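You operate a simulated robot arm through the tools that you are given. There is no shell and no other tool.

You run a simulated robot arm. Do the job below in one go: nothing can be reset, and whatever is moved stays where it is left.

JOB
Put things in order on the top of the box table. At the end: the teal grease can stands where the grey chart cassette stood; the grey chart cassette from the top of the box table stands where the blue pouch stood; the clear cup with the blue band stands where the teal grease can stood; the blue pouch from the top of the box table is on the brown closed carton; whatever was shut is shut again. Leave all else as you found it, and nothing knocked over.

The check looks at the end state, three seconds after you hand in, the way a careful person would. Anything else that was tipped, shoved, dropped, spilled or broken makes it a failure.

ROBOT AND FRAMES
A 6-joint arm with a two-finger parallel gripper, fixed in place. Base frame: the origin is at the foot of the arm, x ahead of it, y to its left, z up; the work surface is at about z = 0. Lengths are in cm, angles in rad, forces in N, time in s.
With the tool pointing down near the work surface it reaches from about 16 to 42 cm from the base axis. Its first joint turns from -1.152 to 1.152 rad. Payload 1.57 kg.
Tool frame: the origin (TCP) lies between the finger pads and is the grasp point; the fingertips stand 3 cm ahead of it; z points along the fingers, y is the line along which they close. Largest opening 8 cm; finger width 1.7, thickness 1.2; the body of the gripper, 4 by 8.2 cm, starts 8 cm behind the TCP.
Orientation is that of the tool frame in the base frame, as a unit quaternion [x, y, z, w]. With the fingers straight down and closing along the base's y, the tool's x points along the base's -x, its y along +y and its z along -z.

CONTROLS
- The arm moves only by the tool jog_arm. Its arguments are lists of equal length, an entry for each row: "dp": the shift along the tool's x, y, z in cm, a list of three; "rotation": the turn, a rotation vector about the tool's x, y, z in rad, a list of three; "fingers": the gripper command, from -1 (shut) to 1 (fully open), values between in proportion. In form: {"dp": [[tx, ty, tz], ...], "rotation": [[rx, ry, rz], ...], "fingers": [fingers, ...]}. A call has 1 to 20 rows; each row is the pose to reach, as a shift and turn from the pose commanded when the call began, along the tool's axes at that moment. Rows are played at 5 a second. More than 5 cm and 0.15 rad between two rows, or a gripper value outside its range, and nothing of the call is played. A pose out of reach is approached as far as the arm can. The call stops where the force on the tool passes 40 N (or 10 N more than at its start, if that is more) or the arm is blocked; 0.2 s more then pass. The fingers move at their own pace (about 15.3 cm/s each) and stop on an object; they squeeze with about 23 N. The grip force told is the motor's: it shows also when the fingers shut on nothing. Time passes only in rows, and 0.2 s behind the last, so rows that repeat a pose let the fingers close. The reply holds the time, the measured pose of the TCP, the force on the tool along the base axes, the opening and the grip force, in the units named above and with some noise, with the torque about the TCP (base axes, N m) and any sound that the robot's microphone picked up.
- Cameras (640 x 400 px; columns grow to the right, rows downward): "scene" is fixed at [4.9, -32.56, 42.37]; the picture's right is [0.84, -0.54, 0.00], its down [-0.31, -0.48, -0.82] and it looks along [0.45, 0.69, -0.57] (base axes); focal length 214 px, centre (320, 200). "wrist" rides on the gripper at [7.2, -0.7, -12.2] in the tool frame; the picture's right is [0.09, 1.00, 0.00], its down [-0.84, 0.08, -0.54] and it looks along [-0.54, 0.05, 0.84] (tool axes); focal length 238 px, centre (320, 200). There is no depth. A picture from a camera that has moved, and an enlarged one, comes with that camera's place and axes in the base frame and with its lens.
- get_image(camera): a new picture of that camera. No time passes.
- enlarge(camera, box): a new picture of the part [left, top, right, bottom] of that camera's present view, enlarged. No time passes.
- close_job(): hands the job in; it is judged then, once.

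Places have to be worked out from the pictures, the camera data and where the tool is seen. Open the gripper and draw the arm clear of the work before you hand the job in, unless the task says otherwise.

The tools are called after "Request:" as name(argument=value, ...) on one line, values as JSON. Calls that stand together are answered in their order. jog_arm: Moves the arm, as the interface text tells. Its arguments: {"type":"object","properties":{"dp":{"type":"array"},"rotation":{"type":"array"},"fingers":{"type":"array"}},"required":["dp","rotation","fingers"]} The other tools are called the same way: get_image (camera) takes a picture; enlarge (camera, box) takes an enlarged picture of a part of a camera's view; close_job () hands the job in.

At the start:

```text
time_s: 0.0
position: [19.56, -11.89, 28.54]
ee_rot: [0.001, 1.0, -0.001, 0.002]
wrist_force: [0.0, -0.6, -0.8]
torque: [-0.02, 0.02, -0.02]
gripper_width: 8.0
grip_force: 0.0
```

scene: 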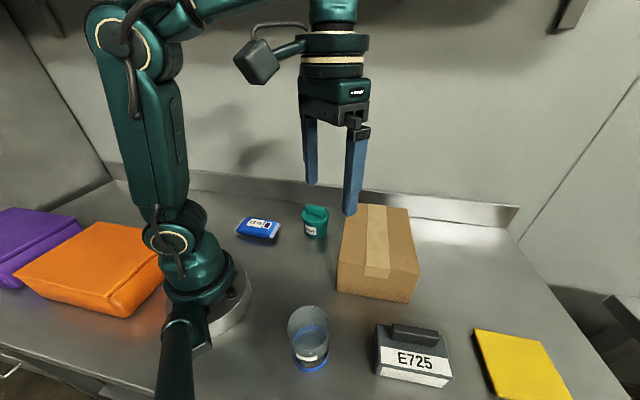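
wrist: 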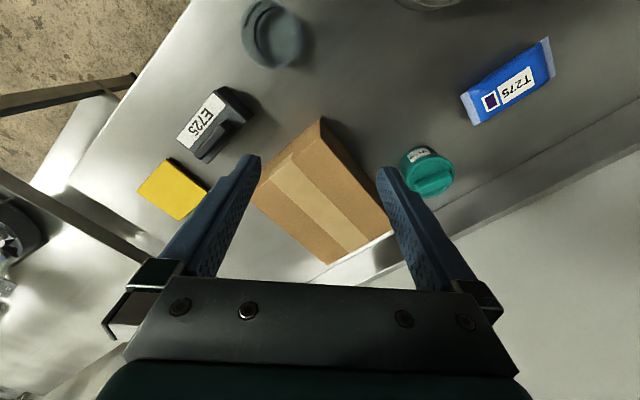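

I'll look closer at every object before moving, starting with enlarged views of both cameras.

Request:
enlarge(camera="scene", box=[220, 190, 440, 320])

Request:
enlarge(camera="scene", box=[270, 290, 470, 400])

Request:
enlarge(camera="wrist", box=[130, 0, 330, 130])

Request:
enlarge(camera="wrist", box=[380, 0, 600, 210])

```text
2.91 times, centred on (330, 255) of scene
camera zoom: at [4.9, -32.56, 42.37], right [0.84, -0.54, 0.0], down [-0.31, -0.48, -0.82], along [0.45, 0.69, -0.57], focal length 624 px, centre (291, 40)
```

zoom: 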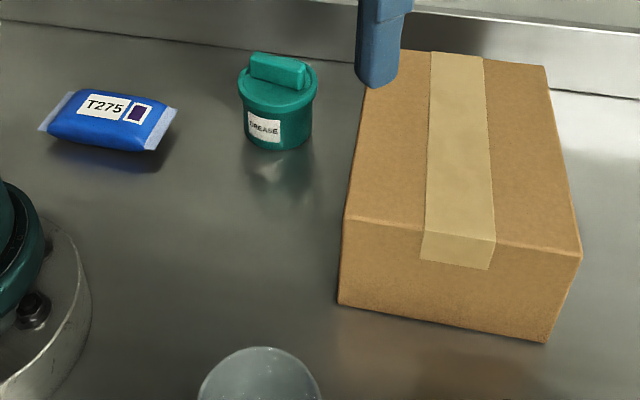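

```text
3.20 times, centred on (370, 345) of scene
camera zoom: at [4.9, -32.56, 42.37], right [0.84, -0.54, 0.0], down [-0.31, -0.48, -0.82], along [0.45, 0.69, -0.57], focal length 686 px, centre (160, -264)
```

zoom: 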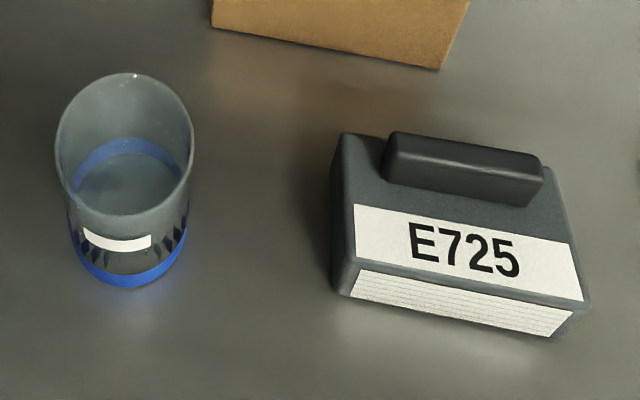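

```text
3.08 times, centred on (230, 65) of wrist
camera zoom: at [12.44, -12.56, 40.62], right [-0.09, 1.0, 0.0], down [0.84, 0.08, 0.54], along [0.54, 0.05, -0.84], focal length 733 px, centre (597, 615)
```

zoom: 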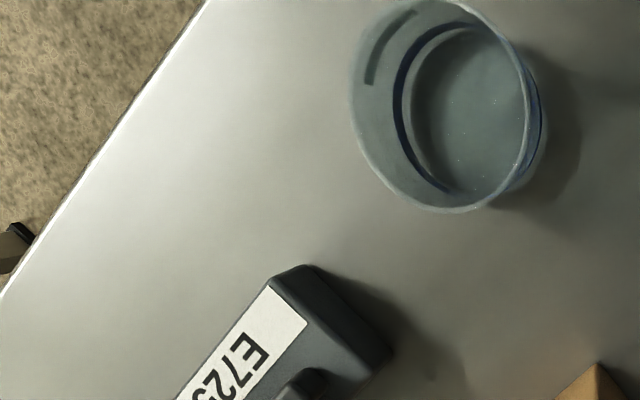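

```text
1.90 times, centred on (490, 105) of wrist
camera zoom: at [12.44, -12.56, 40.62], right [-0.09, 1.0, 0.0], down [0.84, 0.08, 0.54], along [0.54, 0.05, -0.84], focal length 454 px, centre (-4, 381)
```

zoom: 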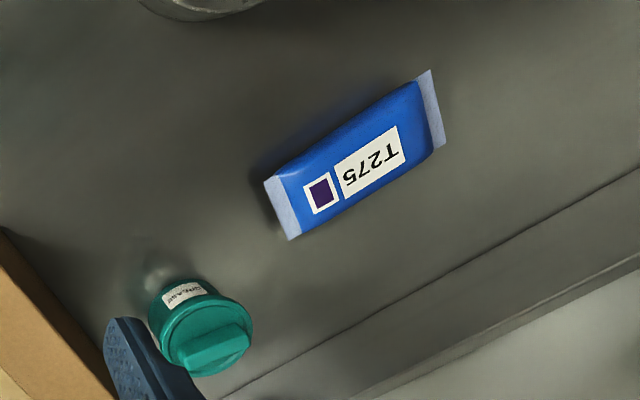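

Readings match the geometry I worked out. The pouch centre is near (14.8, 15.8), lying along 135°. The can is near (29.5, 7.5), the cup near (12, -18.5) and the cassette near (24.6, -28.6). The carton top is near (35, -10) at z≈9.6. I first move high above the pouch with the fingers turned to close across it, and then look.

Request:
jog_arm(dp=[[0.6, 3.46, 1.3], [1.2, 6.92, 2.6], [1.8, 10.38, 3.9], [2.4, 13.84, 5.2], [3.0, 17.3, 6.5], [3.6, 20.77, 7.9], [4.2, 24.2, 9.2], [4.76, 27.69, 10.5], [4.76, 27.69, 10.5]], rotation=[[0, 0, 0.098], [0, 0, 0.196], [0, 0, 0.294], [0, 0, 0.392], [0, 0, 0.49], [0, 0, 0.589], [0, 0, 0.687], [0, 0, 0.785], [0, 0, 0.785]], fingers=[1, 1, 1, 1, 1, 1, 1, 1, 1])

```text
time_s: 2.0
position: [14.83, 15.85, 17.89]
ee_rot: [0.383, 0.924, 0.0, 0.001]
wrist_force: [-0.1, 0.7, 1.0]
torque: [-0.02, -0.02, -0.03]
gripper_width: 7.98
grip_force: 0.2
```

The arm reached the hover pose over the pouch; I'll look with both cameras.

Request:
get_image(camera="wrist")

Request:
get_image(camera="scene")

```text
taken
camera wrist: at [9.26, 20.49, 30.06], right [0.64, 0.77, 0.0], down [0.64, -0.54, 0.54], along [0.42, -0.35, -0.84], focal length 238 px, centre (320, 200)
```

wrist: 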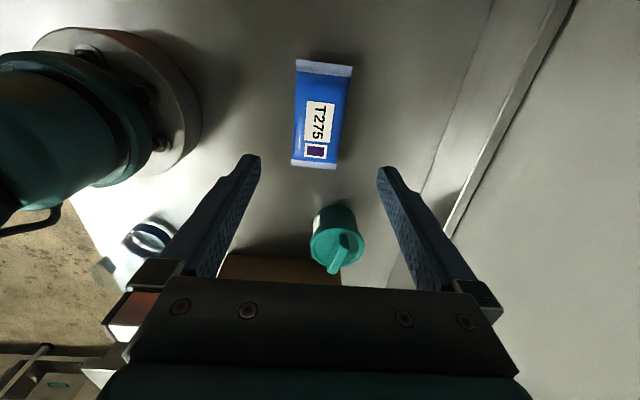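

```text
taken
```

scene: 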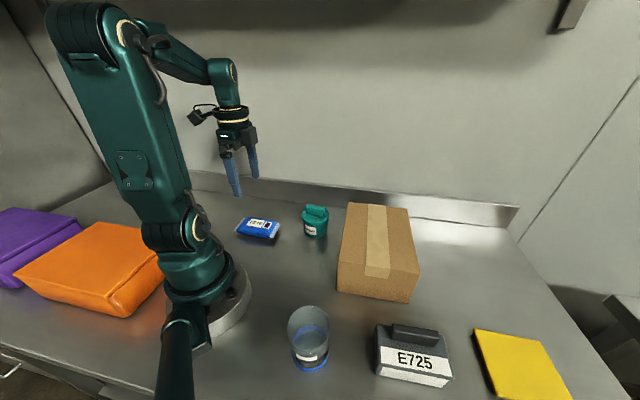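

The pouch centre reads about (14.8, 15.7), its axis at about 133° and its width about 6 cm, so the open fingers straddle it. I descend to TCP z≈3.5 with the fingers open.

Request:
jog_arm(dp=[[0, -0.1, 3], [-0.08, -0.13, 6], [-0.08, -0.13, 9], [-0.08, -0.13, 11], [-0.08, -0.13, 12.5], [-0.08, -0.13, 13.5], [-0.08, -0.13, 14.3], [-0.08, -0.13, 14.3]], rotation=[[0, 0, 0.04], [0, 0, 0.04], [0, 0, 0.04], [0, 0, 0.04], [0, 0, 0.04], [0, 0, 0.04], [0, 0, 0.04], [0, 0, 0.04]], fingers=[1, 1, 1, 1, 1, 1, 1, 1])

Request:
get_image(camera="wrist")

Request:
enlarge(camera="scene", box=[200, 170, 340, 270])

```text
time_s: 3.8
position: [14.89, 15.65, 3.59]
ee_rot: [0.401, 0.916, 0.0, 0.002]
wrist_force: [0.4, 0.8, -0.3]
torque: [-0.01, 0.01, -0.01]
gripper_width: 8.01
grip_force: 0.1
```

```text
taken
camera wrist: at [9.58, 20.44, 15.74], right [0.67, 0.74, 0.0], down [0.62, -0.56, 0.54], along [0.4, -0.36, -0.84], focal length 238 px, centre (320, 200)
```

wrist: 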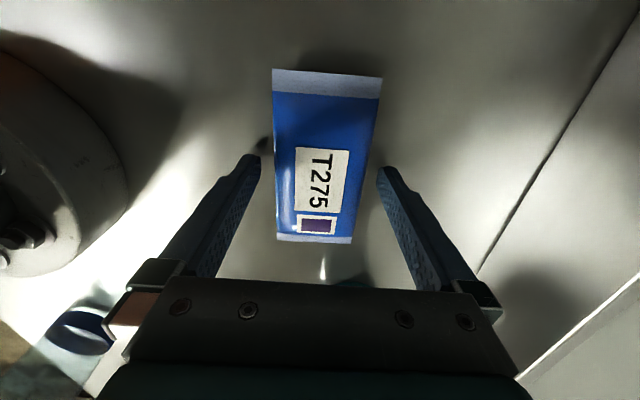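

```text
4.00 times, centred on (270, 220) of scene
camera zoom: at [4.9, -32.56, 42.37], right [0.84, -0.54, 0.0], down [-0.31, -0.48, -0.82], along [0.45, 0.69, -0.57], focal length 858 px, centre (520, 120)
```

zoom: 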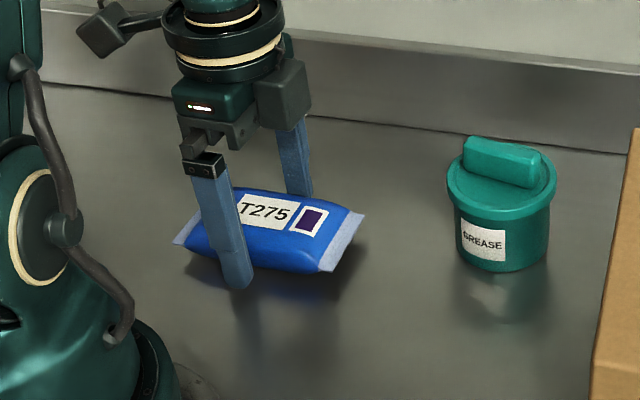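

The fingers straddle the middle of the pouch, so I close on it.

Request:
jog_arm(dp=[[0, 0, 0], [0, 0, 0], [0, 0, 0], [0, 0, 0]], rotation=[[0, 0, 0], [0, 0, 0], [0, 0, 0], [0, 0, 0]], fingers=[0.4, -0.2, -1, -1])

Request:
enlarge(camera="scene", box=[200, 170, 340, 270])

```text
time_s: 4.8
position: [14.92, 15.53, 3.65]
ee_rot: [0.401, 0.916, 0.001, 0.001]
wrist_force: [-0.9, 0.6, -0.1]
torque: [-0.03, 0.03, 0.01]
gripper_width: 5.93
grip_force: 22.8
```

```text
4.00 times, centred on (270, 220) of scene
camera zoom: at [4.9, -32.56, 42.37], right [0.84, -0.54, 0.0], down [-0.31, -0.48, -0.82], along [0.45, 0.69, -0.57], focal length 858 px, centre (520, 120)
```

zoom: 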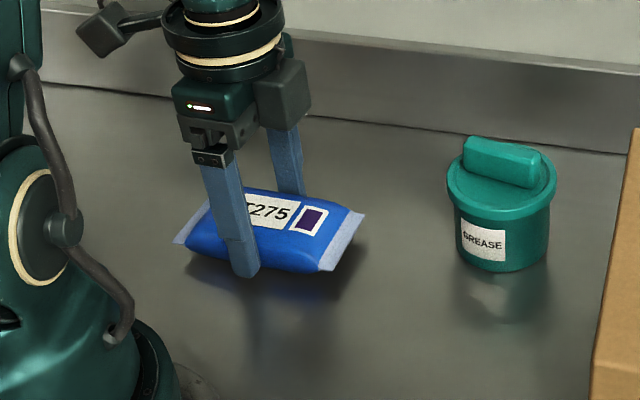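

The grip is firm at 5.9 cm. I lift straight up.

Request:
jog_arm(dp=[[0, 0, -0.7], [0, 0, -2], [0, 0, -4.5], [0, 0, -7.5], [0, 0, -10.5], [0, 0, -13.5], [0, 0, -16], [0, 0, -17]], rotation=[[0, 0, 0], [0, 0, 0], [0, 0, 0], [0, 0, 0], [0, 0, 0], [0, 0, 0], [0, 0, 0], [0, 0, 0]], fingers=[-1, -1, -1, -1, -1, -1, -1, -1])

Request:
get_image(camera="wrist")

Request:
get_image(camera="scene")

```text
time_s: 6.6
position: [14.84, 15.5, 20.78]
ee_rot: [0.401, 0.916, -0.002, 0.0]
wrist_force: [-0.1, 0.3, -1.0]
torque: [-0.04, 0.01, -0.04]
gripper_width: 5.91
grip_force: 23.1
```

```text
taken
camera wrist: at [9.49, 20.46, 32.82], right [0.67, 0.74, 0.0], down [0.62, -0.56, 0.54], along [0.4, -0.36, -0.84], focal length 238 px, centre (320, 200)
```

wrist: 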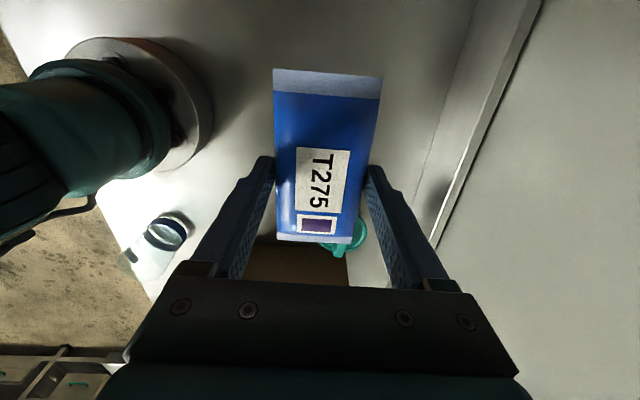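

```text
taken
```

scene: 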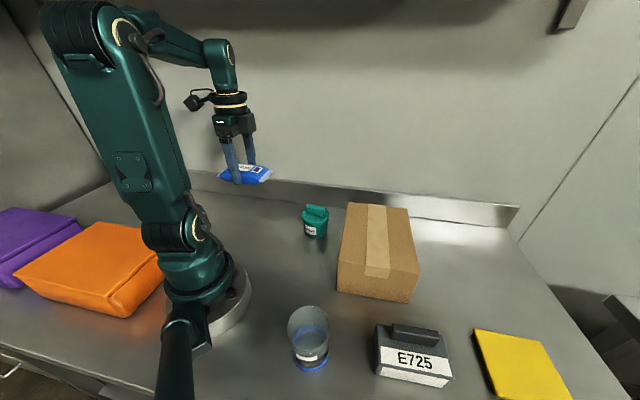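

The pouch is held level and its old spot is clear. The carton recomputes to centre (34.7, -10), long axis at 45°, top z≈9.6. I carry the pouch over it and turn it along the carton.

Request:
jog_arm(dp=[[-0.96, -0.1, 0], [-2.56, -0.28, 0], [-4.8, -0.52, 0], [-7.37, -0.8, 0], [-10.25, -1.11, 0], [-13.13, -1.43, 0], [-16.02, -1.74, 0], [-18.9, -2.05, 0], [-21.78, -2.37, 0], [-24.66, -2.68, 0], [-27.23, -2.96, 0], [-29.47, -3.2, 0], [-31.07, -3.38, 0], [-32.03, -3.48, 0], [-32.03, -3.48, 0]], rotation=[[0, 0, -0.048], [0, 0, -0.129], [0, 0, -0.242], [0, 0, -0.37], [0, 0, -0.515], [0, 0, -0.66], [0, 0, -0.805], [0, 0, -0.95], [0, 0, -1.095], [0, 0, -1.24], [0, 0, -1.369], [0, 0, -1.481], [0, 0, -1.562], [0, 0, -1.61], [0, 0, -1.61]], fingers=[-1, -1, -1, -1, -1, -1, -1, -1, -1, -1, -1, -1, -1, -1, -1])

Request:
get_image(camera="wrist")

Request:
get_image(camera="scene")

```text
time_s: 9.8
position: [33.95, -10.4, 20.66]
ee_rot: [-0.382, 0.924, -0.001, 0.001]
wrist_force: [-0.5, -0.6, -1.7]
torque: [0.03, 0.01, -0.02]
gripper_width: 5.9
grip_force: 22.9
```

```text
taken
camera wrist: at [29.4, -15.8, 32.88], right [-0.77, 0.64, 0.0], down [0.54, 0.65, 0.54], along [0.35, 0.42, -0.84], focal length 238 px, centre (320, 200)
```

wrist: 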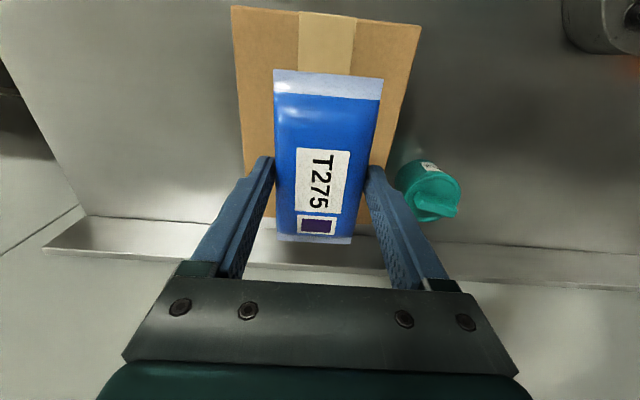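

```text
taken
```

scene: 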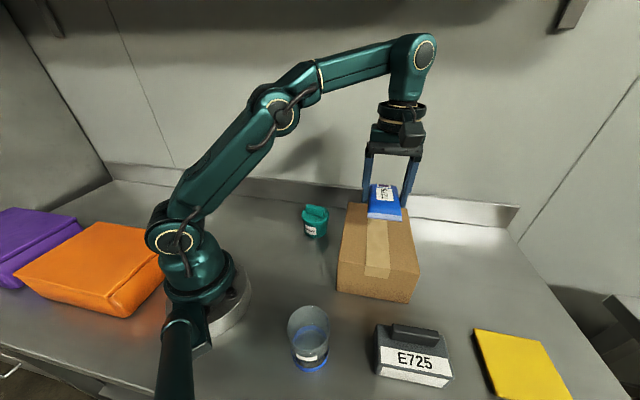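

The carton top edge in the wrist view confirms its position and height. I lower the pouch to just above the carton.

Request:
jog_arm(dp=[[0, 0, 1.5], [0, 0, 3], [0, 0, 4.5], [0, 0, 5.5], [0, 0, 6.2], [0, 0, 6.6], [0, 0, 6.8]], rotation=[[0, 0, 0], [0, 0, 0], [0, 0, 0], [0, 0, 0], [0, 0, 0], [0, 0, 0], [0, 0, 0]], fingers=[-1, -1, -1, -1, -1, -1, -1])

Request:
enlarge(camera="scene", box=[320, 170, 460, 270])

```text
time_s: 11.4
position: [34.07, -10.28, 14.04]
ee_rot: [-0.382, 0.924, -0.001, 0.001]
wrist_force: [-0.3, 0.7, -0.3]
torque: [0.06, 0.02, -0.04]
gripper_width: 5.94
grip_force: 23.7
```

```text
4.00 times, centred on (390, 220) of scene
camera zoom: at [4.9, -32.56, 42.37], right [0.84, -0.54, 0.0], down [-0.31, -0.48, -0.82], along [0.45, 0.69, -0.57], focal length 858 px, centre (40, 120)
```

zoom: 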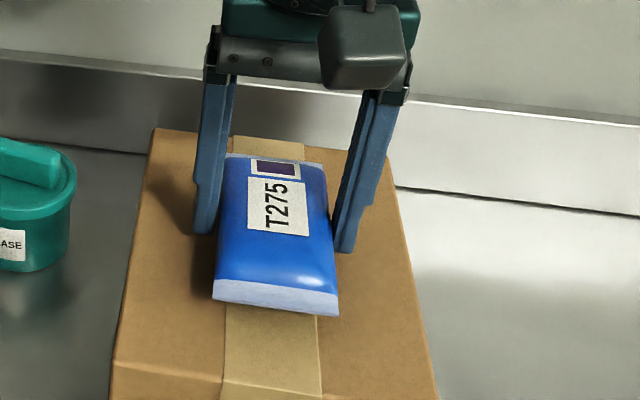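

It is almost down, with no contact force yet. I step down a few millimetres and watch the force.

Request:
jog_arm(dp=[[0, 0, 0.2], [0, 0, 0.4], [0, 0, 0.5], [0, 0, 0.5]], rotation=[[0, 0, 0], [0, 0, 0], [0, 0, 0], [0, 0, 0]], fingers=[-1, -1, -1, -1])

Request:
enlarge(camera="scene", box=[355, 190, 425, 250])

```text
time_s: 12.4
position: [34.07, -10.35, 13.36]
ee_rot: [-0.382, 0.924, -0.002, 0.002]
wrist_force: [-3.4, 2.7, 17.1]
torque: [0.17, 0.16, 0.12]
gripper_width: 5.96
grip_force: 22.7
```

```text
6.67 times, centred on (390, 220) of scene
camera zoom: at [4.89, -32.56, 42.37], right [0.84, -0.54, 0.0], down [-0.31, -0.48, -0.82], along [0.45, 0.69, -0.57], focal length 1430 px, centre (-147, 67)
```

zoom: 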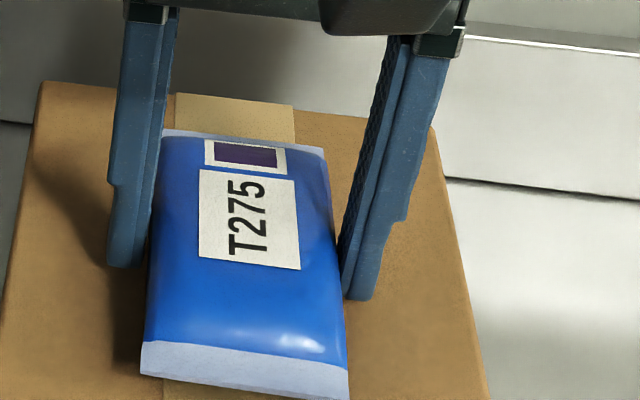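

Contact reads 17 N, so the pouch is resting on the carton. I ease up slightly, open, and then rise.

Request:
jog_arm(dp=[[0, 0, -0.15], [0, 0, -0.15], [0, 0, -0.15], [0, 0, -0.15], [0, 0, -0.6], [0, 0, -2], [0, 0, -4], [0, 0, -7], [0, 0, -9]], rotation=[[0, 0, 0], [0, 0, 0], [0, 0, 0], [0, 0, 0], [0, 0, 0], [0, 0, 0], [0, 0, 0], [0, 0, 0], [0, 0, 0]], fingers=[-0.5, 0.6, 1, 1, 1, 1, 1, 1, 1])

Request:
get_image(camera="scene")

Request:
get_image(camera="wrist")

```text
time_s: 14.4
position: [33.92, -10.29, 22.29]
ee_rot: [-0.382, 0.924, 0.0, -0.001]
wrist_force: [0.7, 0.1, 0.5]
torque: [-0.03, -0.02, -0.01]
gripper_width: 8.0
grip_force: 0.0
```

```text
taken
```

scene: 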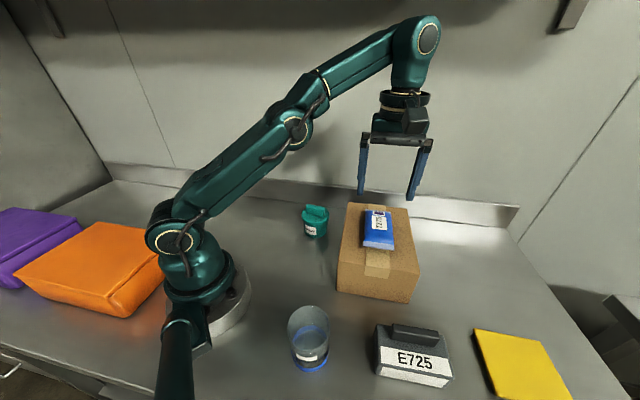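

```text
taken
camera wrist: at [29.38, -15.84, 34.54], right [-0.77, 0.64, 0.0], down [0.54, 0.65, 0.54], along [0.35, 0.42, -0.84], focal length 238 px, centre (320, 200)
```

wrist: 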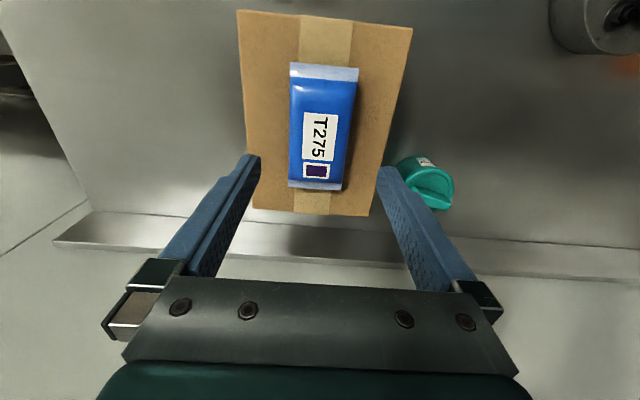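

The pouch lies on the carton. Next I move above the cassette at about (24.6, -28.6), with the fingers turned to close across its handle.

Request:
jog_arm(dp=[[1.63, -0.53, 0.2], [3.26, -1.06, 0.4], [4.89, -1.58, 0.6], [6.52, -2.11, 0.8], [8.15, -2.64, 1.0], [9.78, -3.17, 1.2], [11.4, -3.69, 1.4], [13.03, -4.22, 1.6], [14.66, -4.75, 1.8], [16.3, -5.28, 2.0], [17.9, -5.8, 2.2], [19.55, -6.33, 2.3], [19.55, -6.33, 2.3]], rotation=[[0, 0, 0.131], [0, 0, 0.262], [0, 0, 0.393], [0, 0, 0.524], [0, 0, 0.655], [0, 0, 0.785], [0, 0, 0.916], [0, 0, 1.047], [0, 0, 1.178], [0, 0, 1.309], [0, 0, 1.44], [0, 0, 1.571], [0, 0, 1.571]], fingers=[1, 1, 1, 1, 1, 1, 1, 1, 1, 1, 1, 1, 1])

Request:
get_image(camera="wrist")

Request:
get_image(camera="scene")

```text
time_s: 17.2
position: [24.03, -28.1, 19.78]
ee_rot: [0.384, 0.923, -0.001, 0.002]
wrist_force: [0.2, 0.5, -0.7]
torque: [0.01, 0.02, 0.01]
gripper_width: 8.0
grip_force: 0.1
out of reach, approached as far as the arm can: row 12, 13
```

```text
taken
camera wrist: at [18.62, -23.49, 31.9], right [0.64, 0.77, 0.0], down [0.64, -0.54, 0.54], along [0.42, -0.35, -0.84], focal length 238 px, centre (320, 200)
```

wrist: 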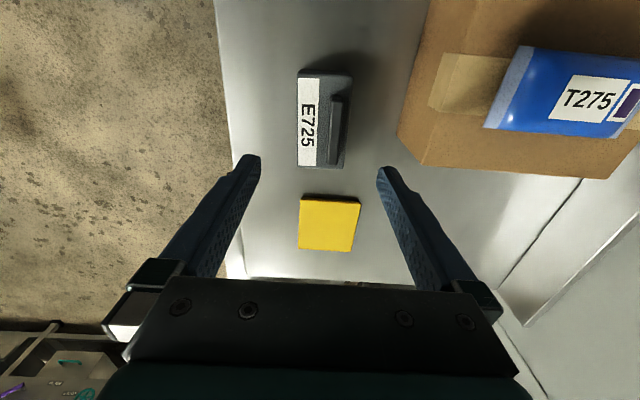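

```text
taken
```

scene: 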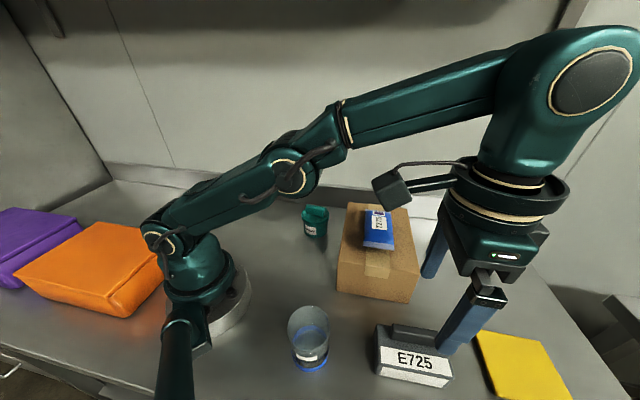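

The wrist view puts the cassette centre near (24.7, -28.3), with the body about 5.6 cm wide and 10.8 cm long along -44°. The arm was at its reach limit at this height, so I go lower and check the pose.

Request:
jog_arm(dp=[[0, 0, 2], [0, 0, 4], [0, 0, 6], [0, 0, 7], [0, 0, 7]], rotation=[[0, 0, 0], [0, 0, 0], [0, 0, 0], [0, 0, 0], [0, 0, 0]], fingers=[1, 1, 1, 1, 1])

Request:
get_image(camera="wrist")

Request:
enlarge(camera="scene", box=[350, 290, 490, 400])

```text
time_s: 18.4
position: [24.07, -28.14, 12.77]
ee_rot: [0.383, 0.924, 0.001, 0.002]
wrist_force: [-0.8, 0.1, -0.3]
torque: [-0.03, 0.01, -0.02]
gripper_width: 8.01
grip_force: 0.0
```

```text
taken
camera wrist: at [18.7, -23.52, 24.9], right [0.64, 0.77, 0.0], down [0.64, -0.54, 0.54], along [0.42, -0.35, -0.84], focal length 238 px, centre (320, 200)
```

wrist: 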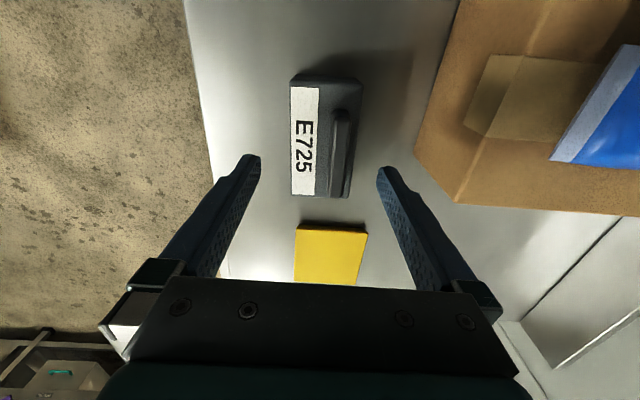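

```text
3.64 times, centred on (420, 345) of scene
camera zoom: at [4.9, -32.56, 42.37], right [0.84, -0.54, 0.0], down [-0.31, -0.48, -0.82], along [0.45, 0.69, -0.57], focal length 780 px, centre (-44, -327)
```

zoom: 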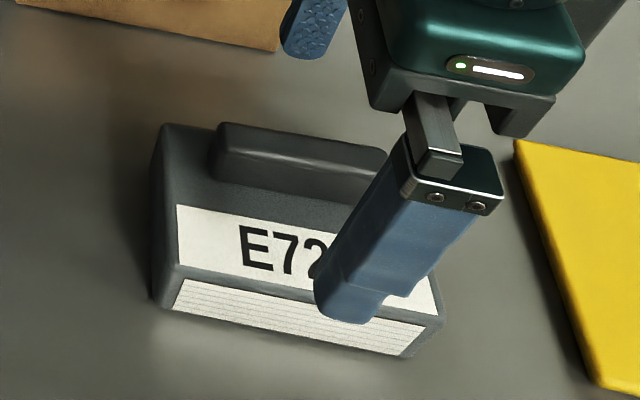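

The cassette centre refines to (24.8, -28.35), body 5.8 × 10.7 cm. I shift by 0.7 cm, turn slightly and descend with the fingers on either side of the body.

Request:
jog_arm(dp=[[-0.3, 0.2, 1.5], [-0.66, 0.37, 3], [-0.66, 0.37, 4.2]], rotation=[[0, 0, -0.03], [0, 0, -0.03], [0, 0, -0.03]], fingers=[1, 1, 1])

Request:
get_image(camera="wrist")

Request:
enlarge(camera="scene", box=[350, 290, 490, 400])

```text
time_s: 19.2
position: [24.9, -28.43, 8.6]
ee_rot: [0.37, 0.929, 0.0, 0.002]
wrist_force: [0.6, 0.7, -0.1]
torque: [0.0, 0.03, 0.0]
gripper_width: 7.99
grip_force: 0.0
```

```text
taken
camera wrist: at [19.26, -23.87, 20.75], right [0.62, 0.79, 0.0], down [0.66, -0.52, 0.54], along [0.43, -0.34, -0.84], focal length 238 px, centre (320, 200)
```

wrist: 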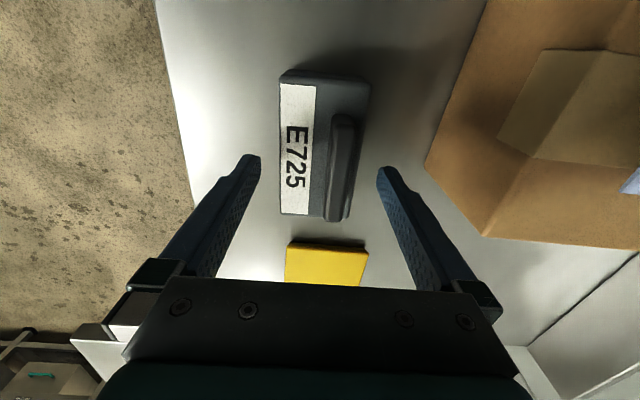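

```text
3.64 times, centred on (420, 345) of scene
camera zoom: at [4.9, -32.56, 42.37], right [0.84, -0.54, 0.0], down [-0.31, -0.48, -0.82], along [0.45, 0.69, -0.57], focal length 780 px, centre (-44, -327)
```

zoom: 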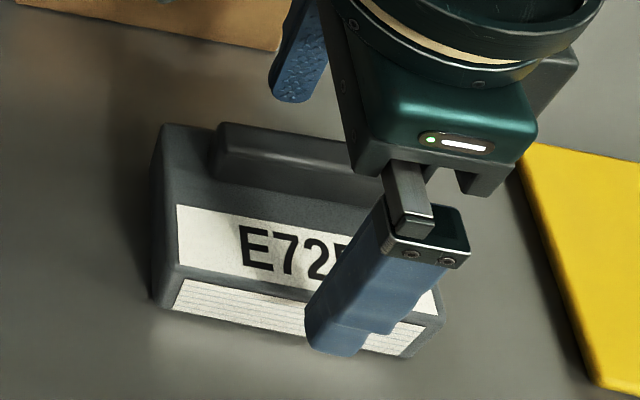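

The cassette is centred between the fingers, so I continue down to z≈3.7.

Request:
jog_arm(dp=[[0, 0, 1.5], [0, 0, 3], [0, 0, 4.2], [0, 0, 4.9], [0, 0, 4.9]], rotation=[[0, 0, 0], [0, 0, 0], [0, 0, 0], [0, 0, 0], [0, 0, 0]], fingers=[1, 1, 1, 1, 1])

Request:
get_image(camera="wrist")

Request:
enlarge(camera="scene", box=[350, 290, 490, 400])

```text
time_s: 20.4
position: [24.99, -28.39, 3.7]
ee_rot: [0.37, 0.929, 0.0, 0.002]
wrist_force: [-1.0, -0.8, 1.2]
torque: [0.0, 0.0, -0.01]
gripper_width: 7.98
grip_force: 0.1
```

```text
taken
camera wrist: at [19.29, -23.92, 15.79], right [0.62, 0.79, 0.0], down [0.66, -0.52, 0.54], along [0.43, -0.34, -0.84], focal length 238 px, centre (320, 200)
```

wrist: 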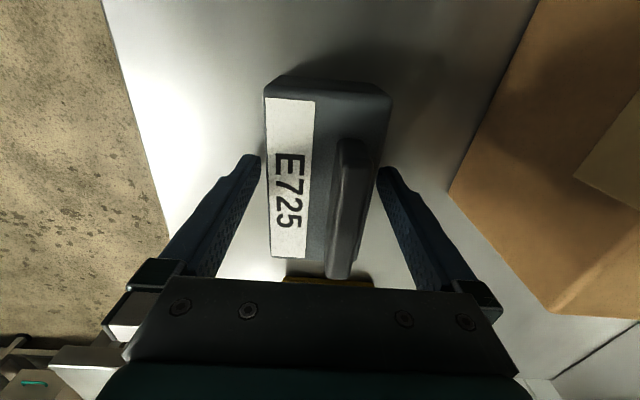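

```text
3.64 times, centred on (420, 345) of scene
camera zoom: at [4.9, -32.56, 42.37], right [0.84, -0.54, 0.0], down [-0.31, -0.48, -0.82], along [0.45, 0.69, -0.57], focal length 780 px, centre (-44, -327)
```

zoom: 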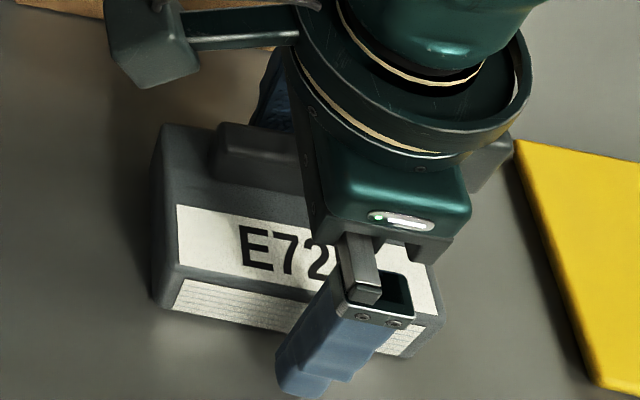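

The fingers straddle the body at mid-length. Closing now.

Request:
jog_arm(dp=[[0, 0, 0], [0, 0, 0], [0, 0, 0], [0, 0, 0]], rotation=[[0, 0, 0], [0, 0, 0], [0, 0, 0], [0, 0, 0]], fingers=[0.6, 0.2, -1, -1])

Request:
get_image(camera="wrist")

```text
time_s: 21.4
position: [24.94, -28.47, 3.69]
ee_rot: [0.37, 0.929, 0.0, 0.001]
wrist_force: [-0.7, 0.0, 0.3]
torque: [0.01, 0.02, -0.01]
gripper_width: 5.97
grip_force: 23.4
```

```text
taken
camera wrist: at [19.29, -23.91, 15.8], right [0.62, 0.79, 0.0], down [0.66, -0.52, 0.54], along [0.43, -0.34, -0.84], focal length 238 px, centre (320, 200)
```

wrist: 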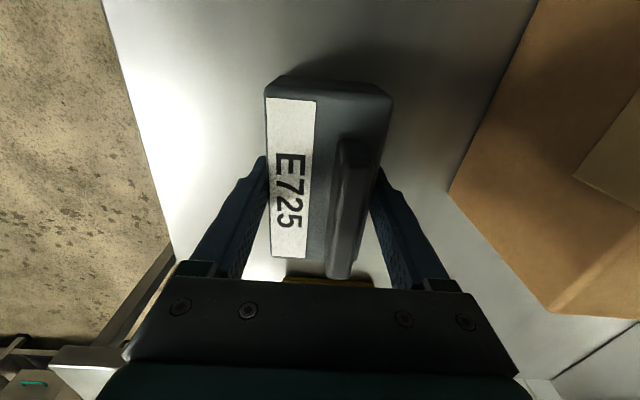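

The grip holds at 5.97 cm. I lift straight up first, then draw inward while rising, since reach is limited at height.

Request:
jog_arm(dp=[[0, 0, -0.6], [0, 0, -1.8], [0, 0, -3.5], [0, 0, -5.5], [0.3, 0.05, -7.5], [1.3, 0.25, -9.5], [2.7, 0.5, -11.5], [4.0, 0.75, -13.3], [5.4, 1.0, -15], [6.7, 1.25, -16.5], [6.7, 1.25, -16.5]], rotation=[[0, 0, 0], [0, 0, 0], [0, 0, 0], [0, 0, 0], [0, 0, 0], [0, 0, 0], [0, 0, 0], [0, 0, 0], [0, 0, 0], [0, 0, 0], [0, 0, 0]], fingers=[-1, -1, -1, -1, -1, -1, -1, -1, -1, -1, -1])

Request:
get_image(camera="wrist")

Request:
get_image(camera="scene")

```text
time_s: 23.8
position: [20.91, -22.8, 20.24]
ee_rot: [0.37, 0.929, 0.0, 0.002]
wrist_force: [0.4, 0.9, -1.3]
torque: [0.04, 0.0, 0.0]
gripper_width: 5.98
grip_force: 23.0
```

```text
taken
camera wrist: at [15.2, -18.35, 32.3], right [0.62, 0.79, 0.0], down [0.66, -0.52, 0.54], along [0.43, -0.34, -0.84], focal length 238 px, centre (320, 200)
```

wrist: 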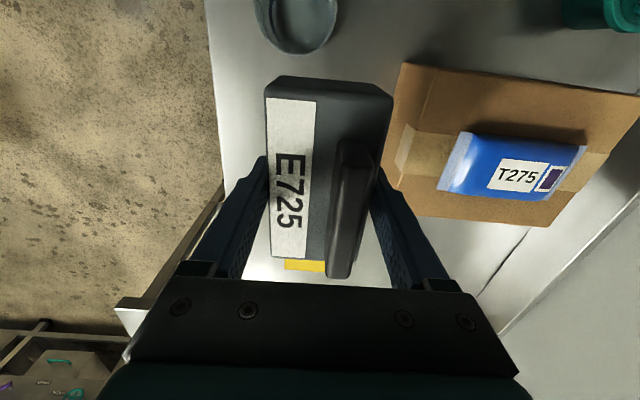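

```text
taken
```

scene: 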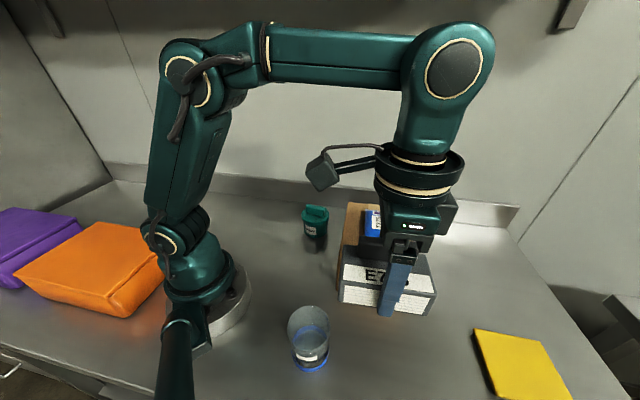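

The cassette is held high and everything else is undisturbed. I carry it around the arc to above the pouch's old spot at (14.85, 15.6).

Request:
jog_arm(dp=[[0.85, 1.26, 0], [2.35, 3.47, 0], [4.27, 6.31, 0], [6.4, 9.47, 0], [8.54, 12.62, 0], [10.67, 15.78, 0], [14.29, 17.21, 0], [17.91, 18.64, 0], [21.52, 20.07, 0], [25.14, 21.5, 0], [27.96, 22.61, 0], [29.77, 23.32, 0], [30.77, 23.72, 0], [30.77, 23.72, 0]], rotation=[[0, 0, 0.005], [0, 0, 0.01], [0, 0, 0.015], [0, 0, 0.02], [0, 0, 0.025], [0, 0, 0.03], [0, 0, 0.035], [0, 0, 0.04], [0, 0, 0.045], [0, 0, 0.05], [0, 0, 0.055], [0, 0, 0.06], [0, 0, 0.065], [0, 0, 0.065]], fingers=[-1, -1, -1, -1, -1, -1, -1, -1, -1, -1, -1, -1, -1, -1])

Request:
get_image(camera="wrist")

Request:
get_image(camera="scene")

```text
time_s: 26.8
position: [14.73, 15.45, 20.13]
ee_rot: [0.399, 0.917, 0.001, 0.002]
wrist_force: [-1.0, 0.1, -1.6]
torque: [-0.01, 0.02, 0.03]
gripper_width: 5.95
grip_force: 23.2
```

```text
taken
camera wrist: at [9.45, 20.37, 32.22], right [0.67, 0.74, 0.0], down [0.62, -0.56, 0.54], along [0.41, -0.36, -0.84], focal length 238 px, centre (320, 200)
```

wrist: 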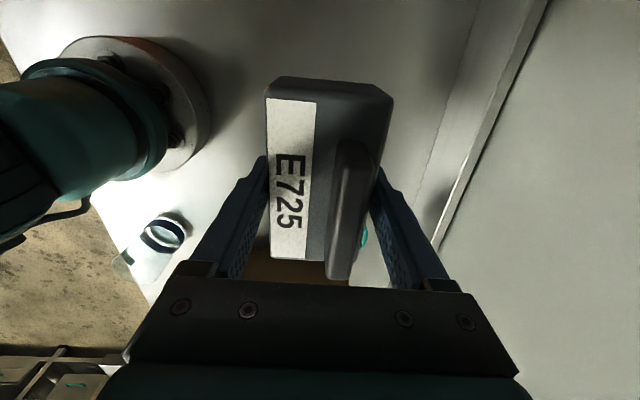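

```text
taken
```

scene: 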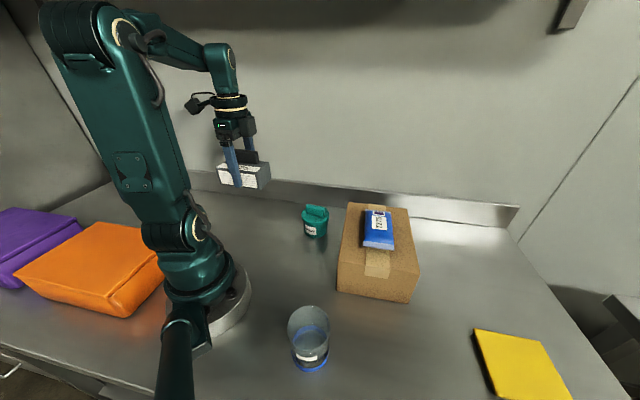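

The cassette is over the spot. I lower it to just above the table.

Request:
jog_arm(dp=[[0, 0.1, 3], [0.03, 0.19, 6.5], [0.03, 0.19, 10], [0.03, 0.19, 12.5], [0.03, 0.19, 14.3], [0.03, 0.19, 15.4], [0.03, 0.19, 16.0], [0.03, 0.19, 16.0]], rotation=[[0, 0, 0], [0, 0, 0], [0, 0, 0], [0, 0, 0], [0, 0, 0], [0, 0, 0], [0, 0, 0], [0, 0, 0]], fingers=[-1, -1, -1, -1, -1, -1, -1, -1])

Request:
enlarge(camera="scene", box=[200, 170, 340, 270])

```text
time_s: 28.6
position: [14.98, 15.57, 4.08]
ee_rot: [0.4, 0.916, 0.0, 0.002]
wrist_force: [0.8, 0.8, -0.6]
torque: [0.0, 0.03, 0.0]
gripper_width: 5.98
grip_force: 23.0
```

```text
4.00 times, centred on (270, 220) of scene
camera zoom: at [4.9, -32.56, 42.37], right [0.84, -0.54, 0.0], down [-0.31, -0.48, -0.82], along [0.45, 0.69, -0.57], focal length 858 px, centre (520, 120)
```

zoom: 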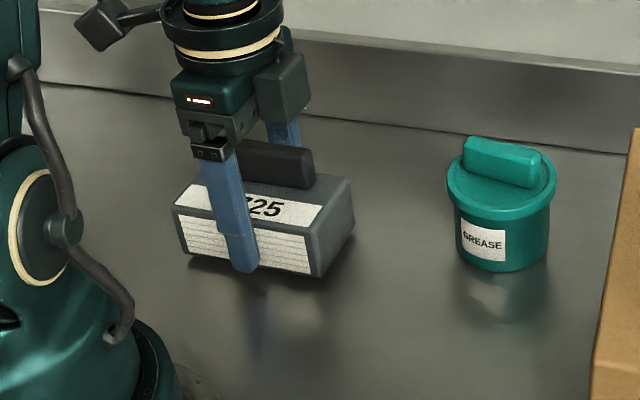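

It is a few millimetres above the table. I lower to contact and read the force.

Request:
jog_arm(dp=[[0, 0, 0.15], [0, 0, 0.3], [0, 0, 0.4], [0, 0, 0.4]], rotation=[[0, 0, 0], [0, 0, 0], [0, 0, 0], [0, 0, 0]], fingers=[-1, -1, -1, -1])

```text
time_s: 29.6
position: [15.07, 15.52, 3.69]
ee_rot: [0.4, 0.917, 0.0, 0.002]
wrist_force: [-0.2, 0.2, -0.8]
torque: [-0.01, 0.02, 0.02]
gripper_width: 5.99
grip_force: 22.6
```

There is no clear contact yet at the height where I picked it up. I go one more millimetre.

Request:
jog_arm(dp=[[0, 0, 0.08], [0, 0, 0.15], [0, 0, 0.15]], rotation=[[0, 0, 0], [0, 0, 0], [0, 0, 0]], fingers=[-1, -1, -1])

```text
time_s: 30.4
position: [14.99, 15.67, 3.53]
ee_rot: [0.4, 0.917, 0.0, 0.002]
wrist_force: [-3.6, -3.2, 18.8]
torque: [-0.17, 0.13, 0.17]
gripper_width: 5.96
grip_force: 23.0
```

Contact at 18.8 N. I ease up, open, and withdraw straight up.

Request:
jog_arm(dp=[[0, 0, -0.12], [0, 0, -0.12], [0, 0, -0.12], [0, 0, -0.12], [0, 0, -1], [0, 0, -3], [0, 0, -6], [0, 0, -10], [0, 0, -14], [0, 0, -16.5]], rotation=[[0, 0, 0], [0, 0, 0], [0, 0, 0], [0, 0, 0], [0, 0, 0], [0, 0, 0], [0, 0, 0], [0, 0, 0], [0, 0, 0], [0, 0, 0]], fingers=[-0.5, 0.6, 1, 1, 1, 1, 1, 1, 1, 1])

Request:
get_image(camera="wrist")

Request:
enlarge(camera="scene", box=[200, 170, 340, 270])

```text
time_s: 32.6
position: [14.85, 15.79, 20.16]
ee_rot: [0.399, 0.917, 0.0, 0.002]
wrist_force: [-0.6, 0.2, 0.6]
torque: [-0.02, 0.01, 0.0]
gripper_width: 8.0
grip_force: 0.0
```

```text
taken
camera wrist: at [9.54, 20.56, 32.24], right [0.67, 0.75, 0.0], down [0.62, -0.56, 0.54], along [0.41, -0.36, -0.84], focal length 238 px, centre (320, 200)
```

wrist: 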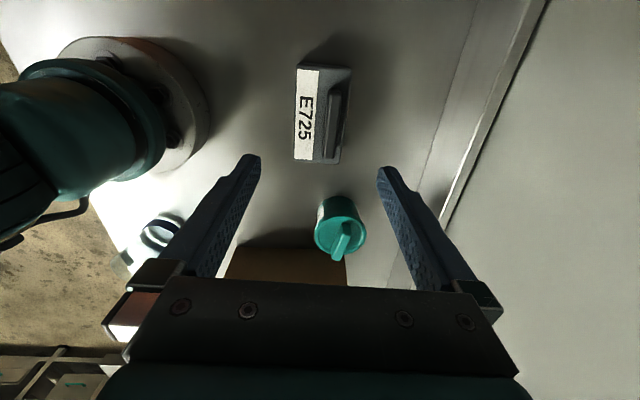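

```text
4.00 times, centred on (270, 220) of scene
camera zoom: at [4.9, -32.56, 42.37], right [0.84, -0.54, 0.0], down [-0.31, -0.48, -0.82], along [0.45, 0.69, -0.57], focal length 858 px, centre (520, 120)
```

zoom: 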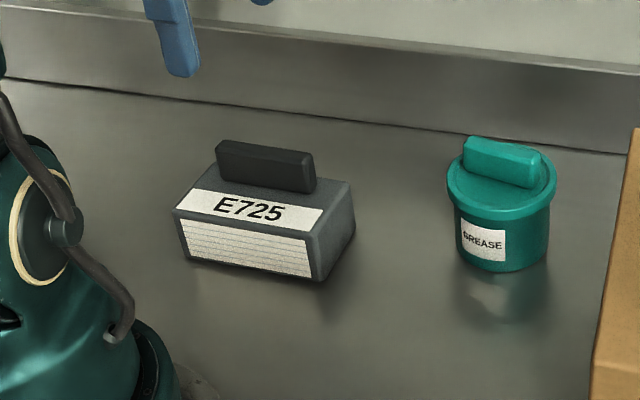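

The cassette stands on the pouch's old spot. The can is near (29.2, 6.95), its lid about 7.5 cm wide with a bar handle along about -60°. I move over it with the fingers turned to close across the handle.

Request:
jog_arm(dp=[[-1.6, 0.46, 0.2], [-4.9, 1.37, 0.6], [-8.2, 2.3, 1.0], [-11.4, 3.2, 1.4], [-14.5, 4.1, 1.8], [-16.3, 4.58, 2.0], [-16.3, 4.58, 2.0]], rotation=[[0, 0, 0.03], [0, 0, 0.07], [0, 0, 0.11], [0, 0, 0.15], [0, 0, 0.19], [0, 0, 0.227], [0, 0, 0.227]], fingers=[1, 1, 1, 1, 1, 1, 1])

Request:
get_image(camera="wrist")

Request:
enlarge(camera="wrist", box=[250, 60, 390, 200])

```text
time_s: 34.2
position: [29.3, 6.78, 18.04]
ee_rot: [0.501, 0.865, 0.0, 0.001]
wrist_force: [1.0, 0.6, -0.3]
torque: [0.0, 0.02, 0.04]
gripper_width: 8.0
grip_force: 0.1
```

```text
taken
camera wrist: at [25.27, 12.77, 30.25], right [0.82, 0.58, 0.0], down [0.48, -0.69, 0.54], along [0.31, -0.44, -0.84], focal length 238 px, centre (320, 200)
```

wrist: 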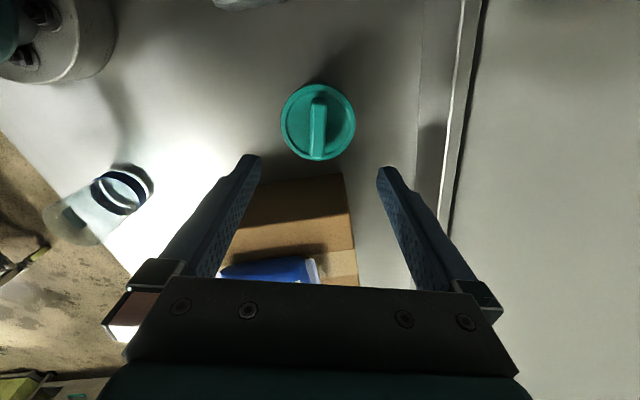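

```text
2.86 times, centred on (320, 130) of wrist
camera zoom: at [25.27, 12.77, 30.25], right [0.82, 0.58, 0.0], down [0.48, -0.69, 0.54], along [0.31, -0.44, -0.84], focal length 681 px, centre (320, 400)
```

zoom: 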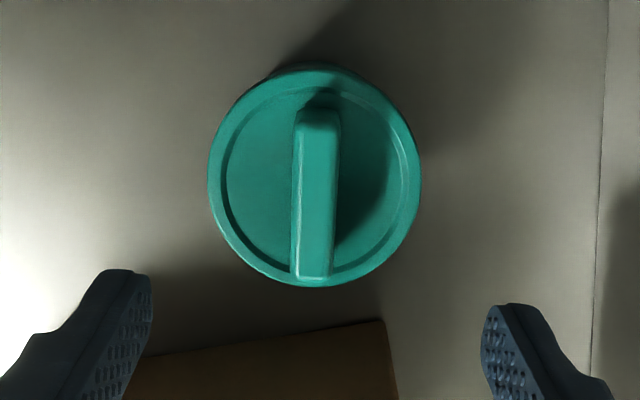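

The handle centre is at (29.0, 7.2), about 1.6 cm wide and 5.4 cm long along -58°. The lid is nearly 8 cm wide, too wide to straddle, so I'll take the handle. I partly close the fingers and descend above it.

Request:
jog_arm(dp=[[0.3, -0.04, 2], [0.54, -0.04, 4], [0.54, -0.04, 6], [0.54, -0.04, 7.5], [0.54, -0.04, 7.5]], rotation=[[0, 0, -0.03], [0, 0, -0.03], [0, 0, -0.03], [0, 0, -0.03], [0, 0, -0.03]], fingers=[0.5, 0, 0, 0, 0])

Request:
get_image(camera="wrist")

Request:
enlarge(camera="scene", box=[270, 170, 370, 250])

```text
time_s: 35.4
position: [29.12, 7.22, 10.65]
ee_rot: [0.488, 0.873, 0.001, 0.002]
wrist_force: [0.2, 0.2, -0.3]
torque: [0.04, -0.01, 0.02]
gripper_width: 4.0
grip_force: 0.1
```

```text
taken
camera wrist: at [24.83, 13.1, 22.77], right [0.8, 0.6, 0.0], down [0.5, -0.67, 0.54], along [0.33, -0.43, -0.84], focal length 238 px, centre (320, 200)
```

wrist: 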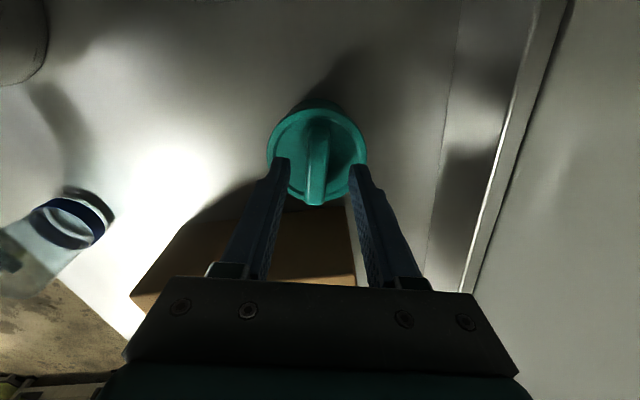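

```text
5.00 times, centred on (320, 210) of scene
camera zoom: at [4.9, -32.56, 42.37], right [0.84, -0.54, 0.0], down [-0.31, -0.48, -0.82], along [0.45, 0.69, -0.57], focal length 1072 px, centre (320, 150)
```

zoom: 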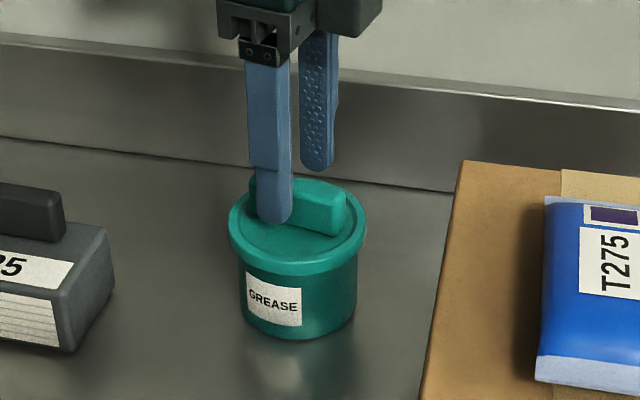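

The fingers are aligned either side of the handle. I descend in small steps to TCP z≈8.1, which puts the tips just above the lid.

Request:
jog_arm(dp=[[0, 0, 0.8], [0, 0, 1.5], [0, 0, 2.1], [0, 0, 2.5], [0, 0, 2.5]], rotation=[[0, 0, 0], [0, 0, 0], [0, 0, 0], [0, 0, 0], [0, 0, 0]], fingers=[0, 0, 0, 0, 0])

Request:
enlarge(camera="wrist", box=[250, 80, 390, 220])

Request:
enlarge(camera="scene", box=[270, 170, 370, 250])

```text
time_s: 36.2
position: [29.15, 7.24, 9.04]
ee_rot: [0.488, 0.873, 0.001, 0.003]
wrist_force: [-4.0, 0.8, 10.7]
torque: [-0.04, 0.23, -0.08]
gripper_width: 4.0
grip_force: 0.1
stopped in row 3: the force on the tool passed its limit at 58 N (the readings are from after the stop); the commanded pose is now the measured one
```

```text
2.86 times, centred on (320, 150) of wrist
camera zoom: at [24.8, 13.06, 21.19], right [0.8, 0.6, 0.0], down [0.5, -0.67, 0.55], along [0.33, -0.43, -0.84], focal length 681 px, centre (320, 343)
```

zoom: 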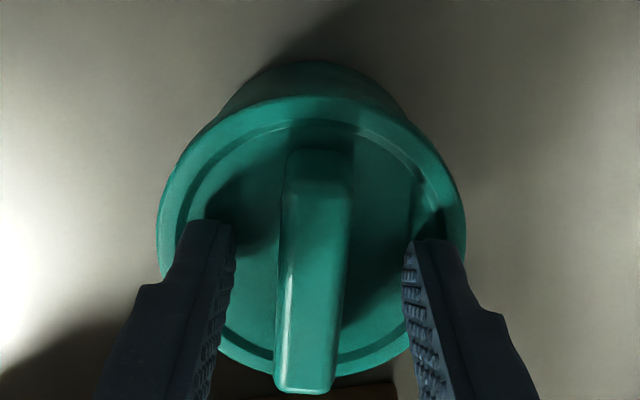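

```text
5.00 times, centred on (320, 210) of scene
camera zoom: at [4.89, -32.56, 42.37], right [0.84, -0.54, 0.0], down [-0.31, -0.47, -0.82], along [0.45, 0.69, -0.57], focal length 1072 px, centre (320, 150)
```

zoom: 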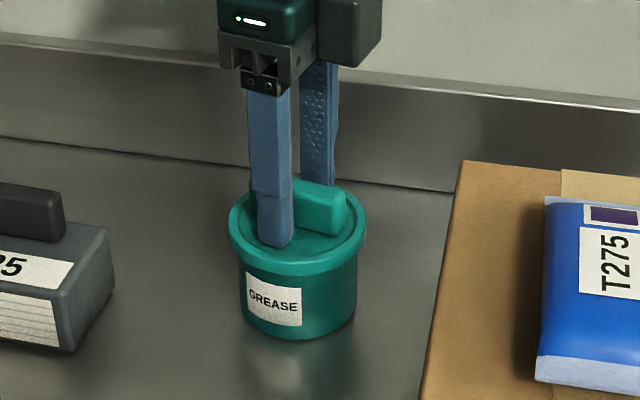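

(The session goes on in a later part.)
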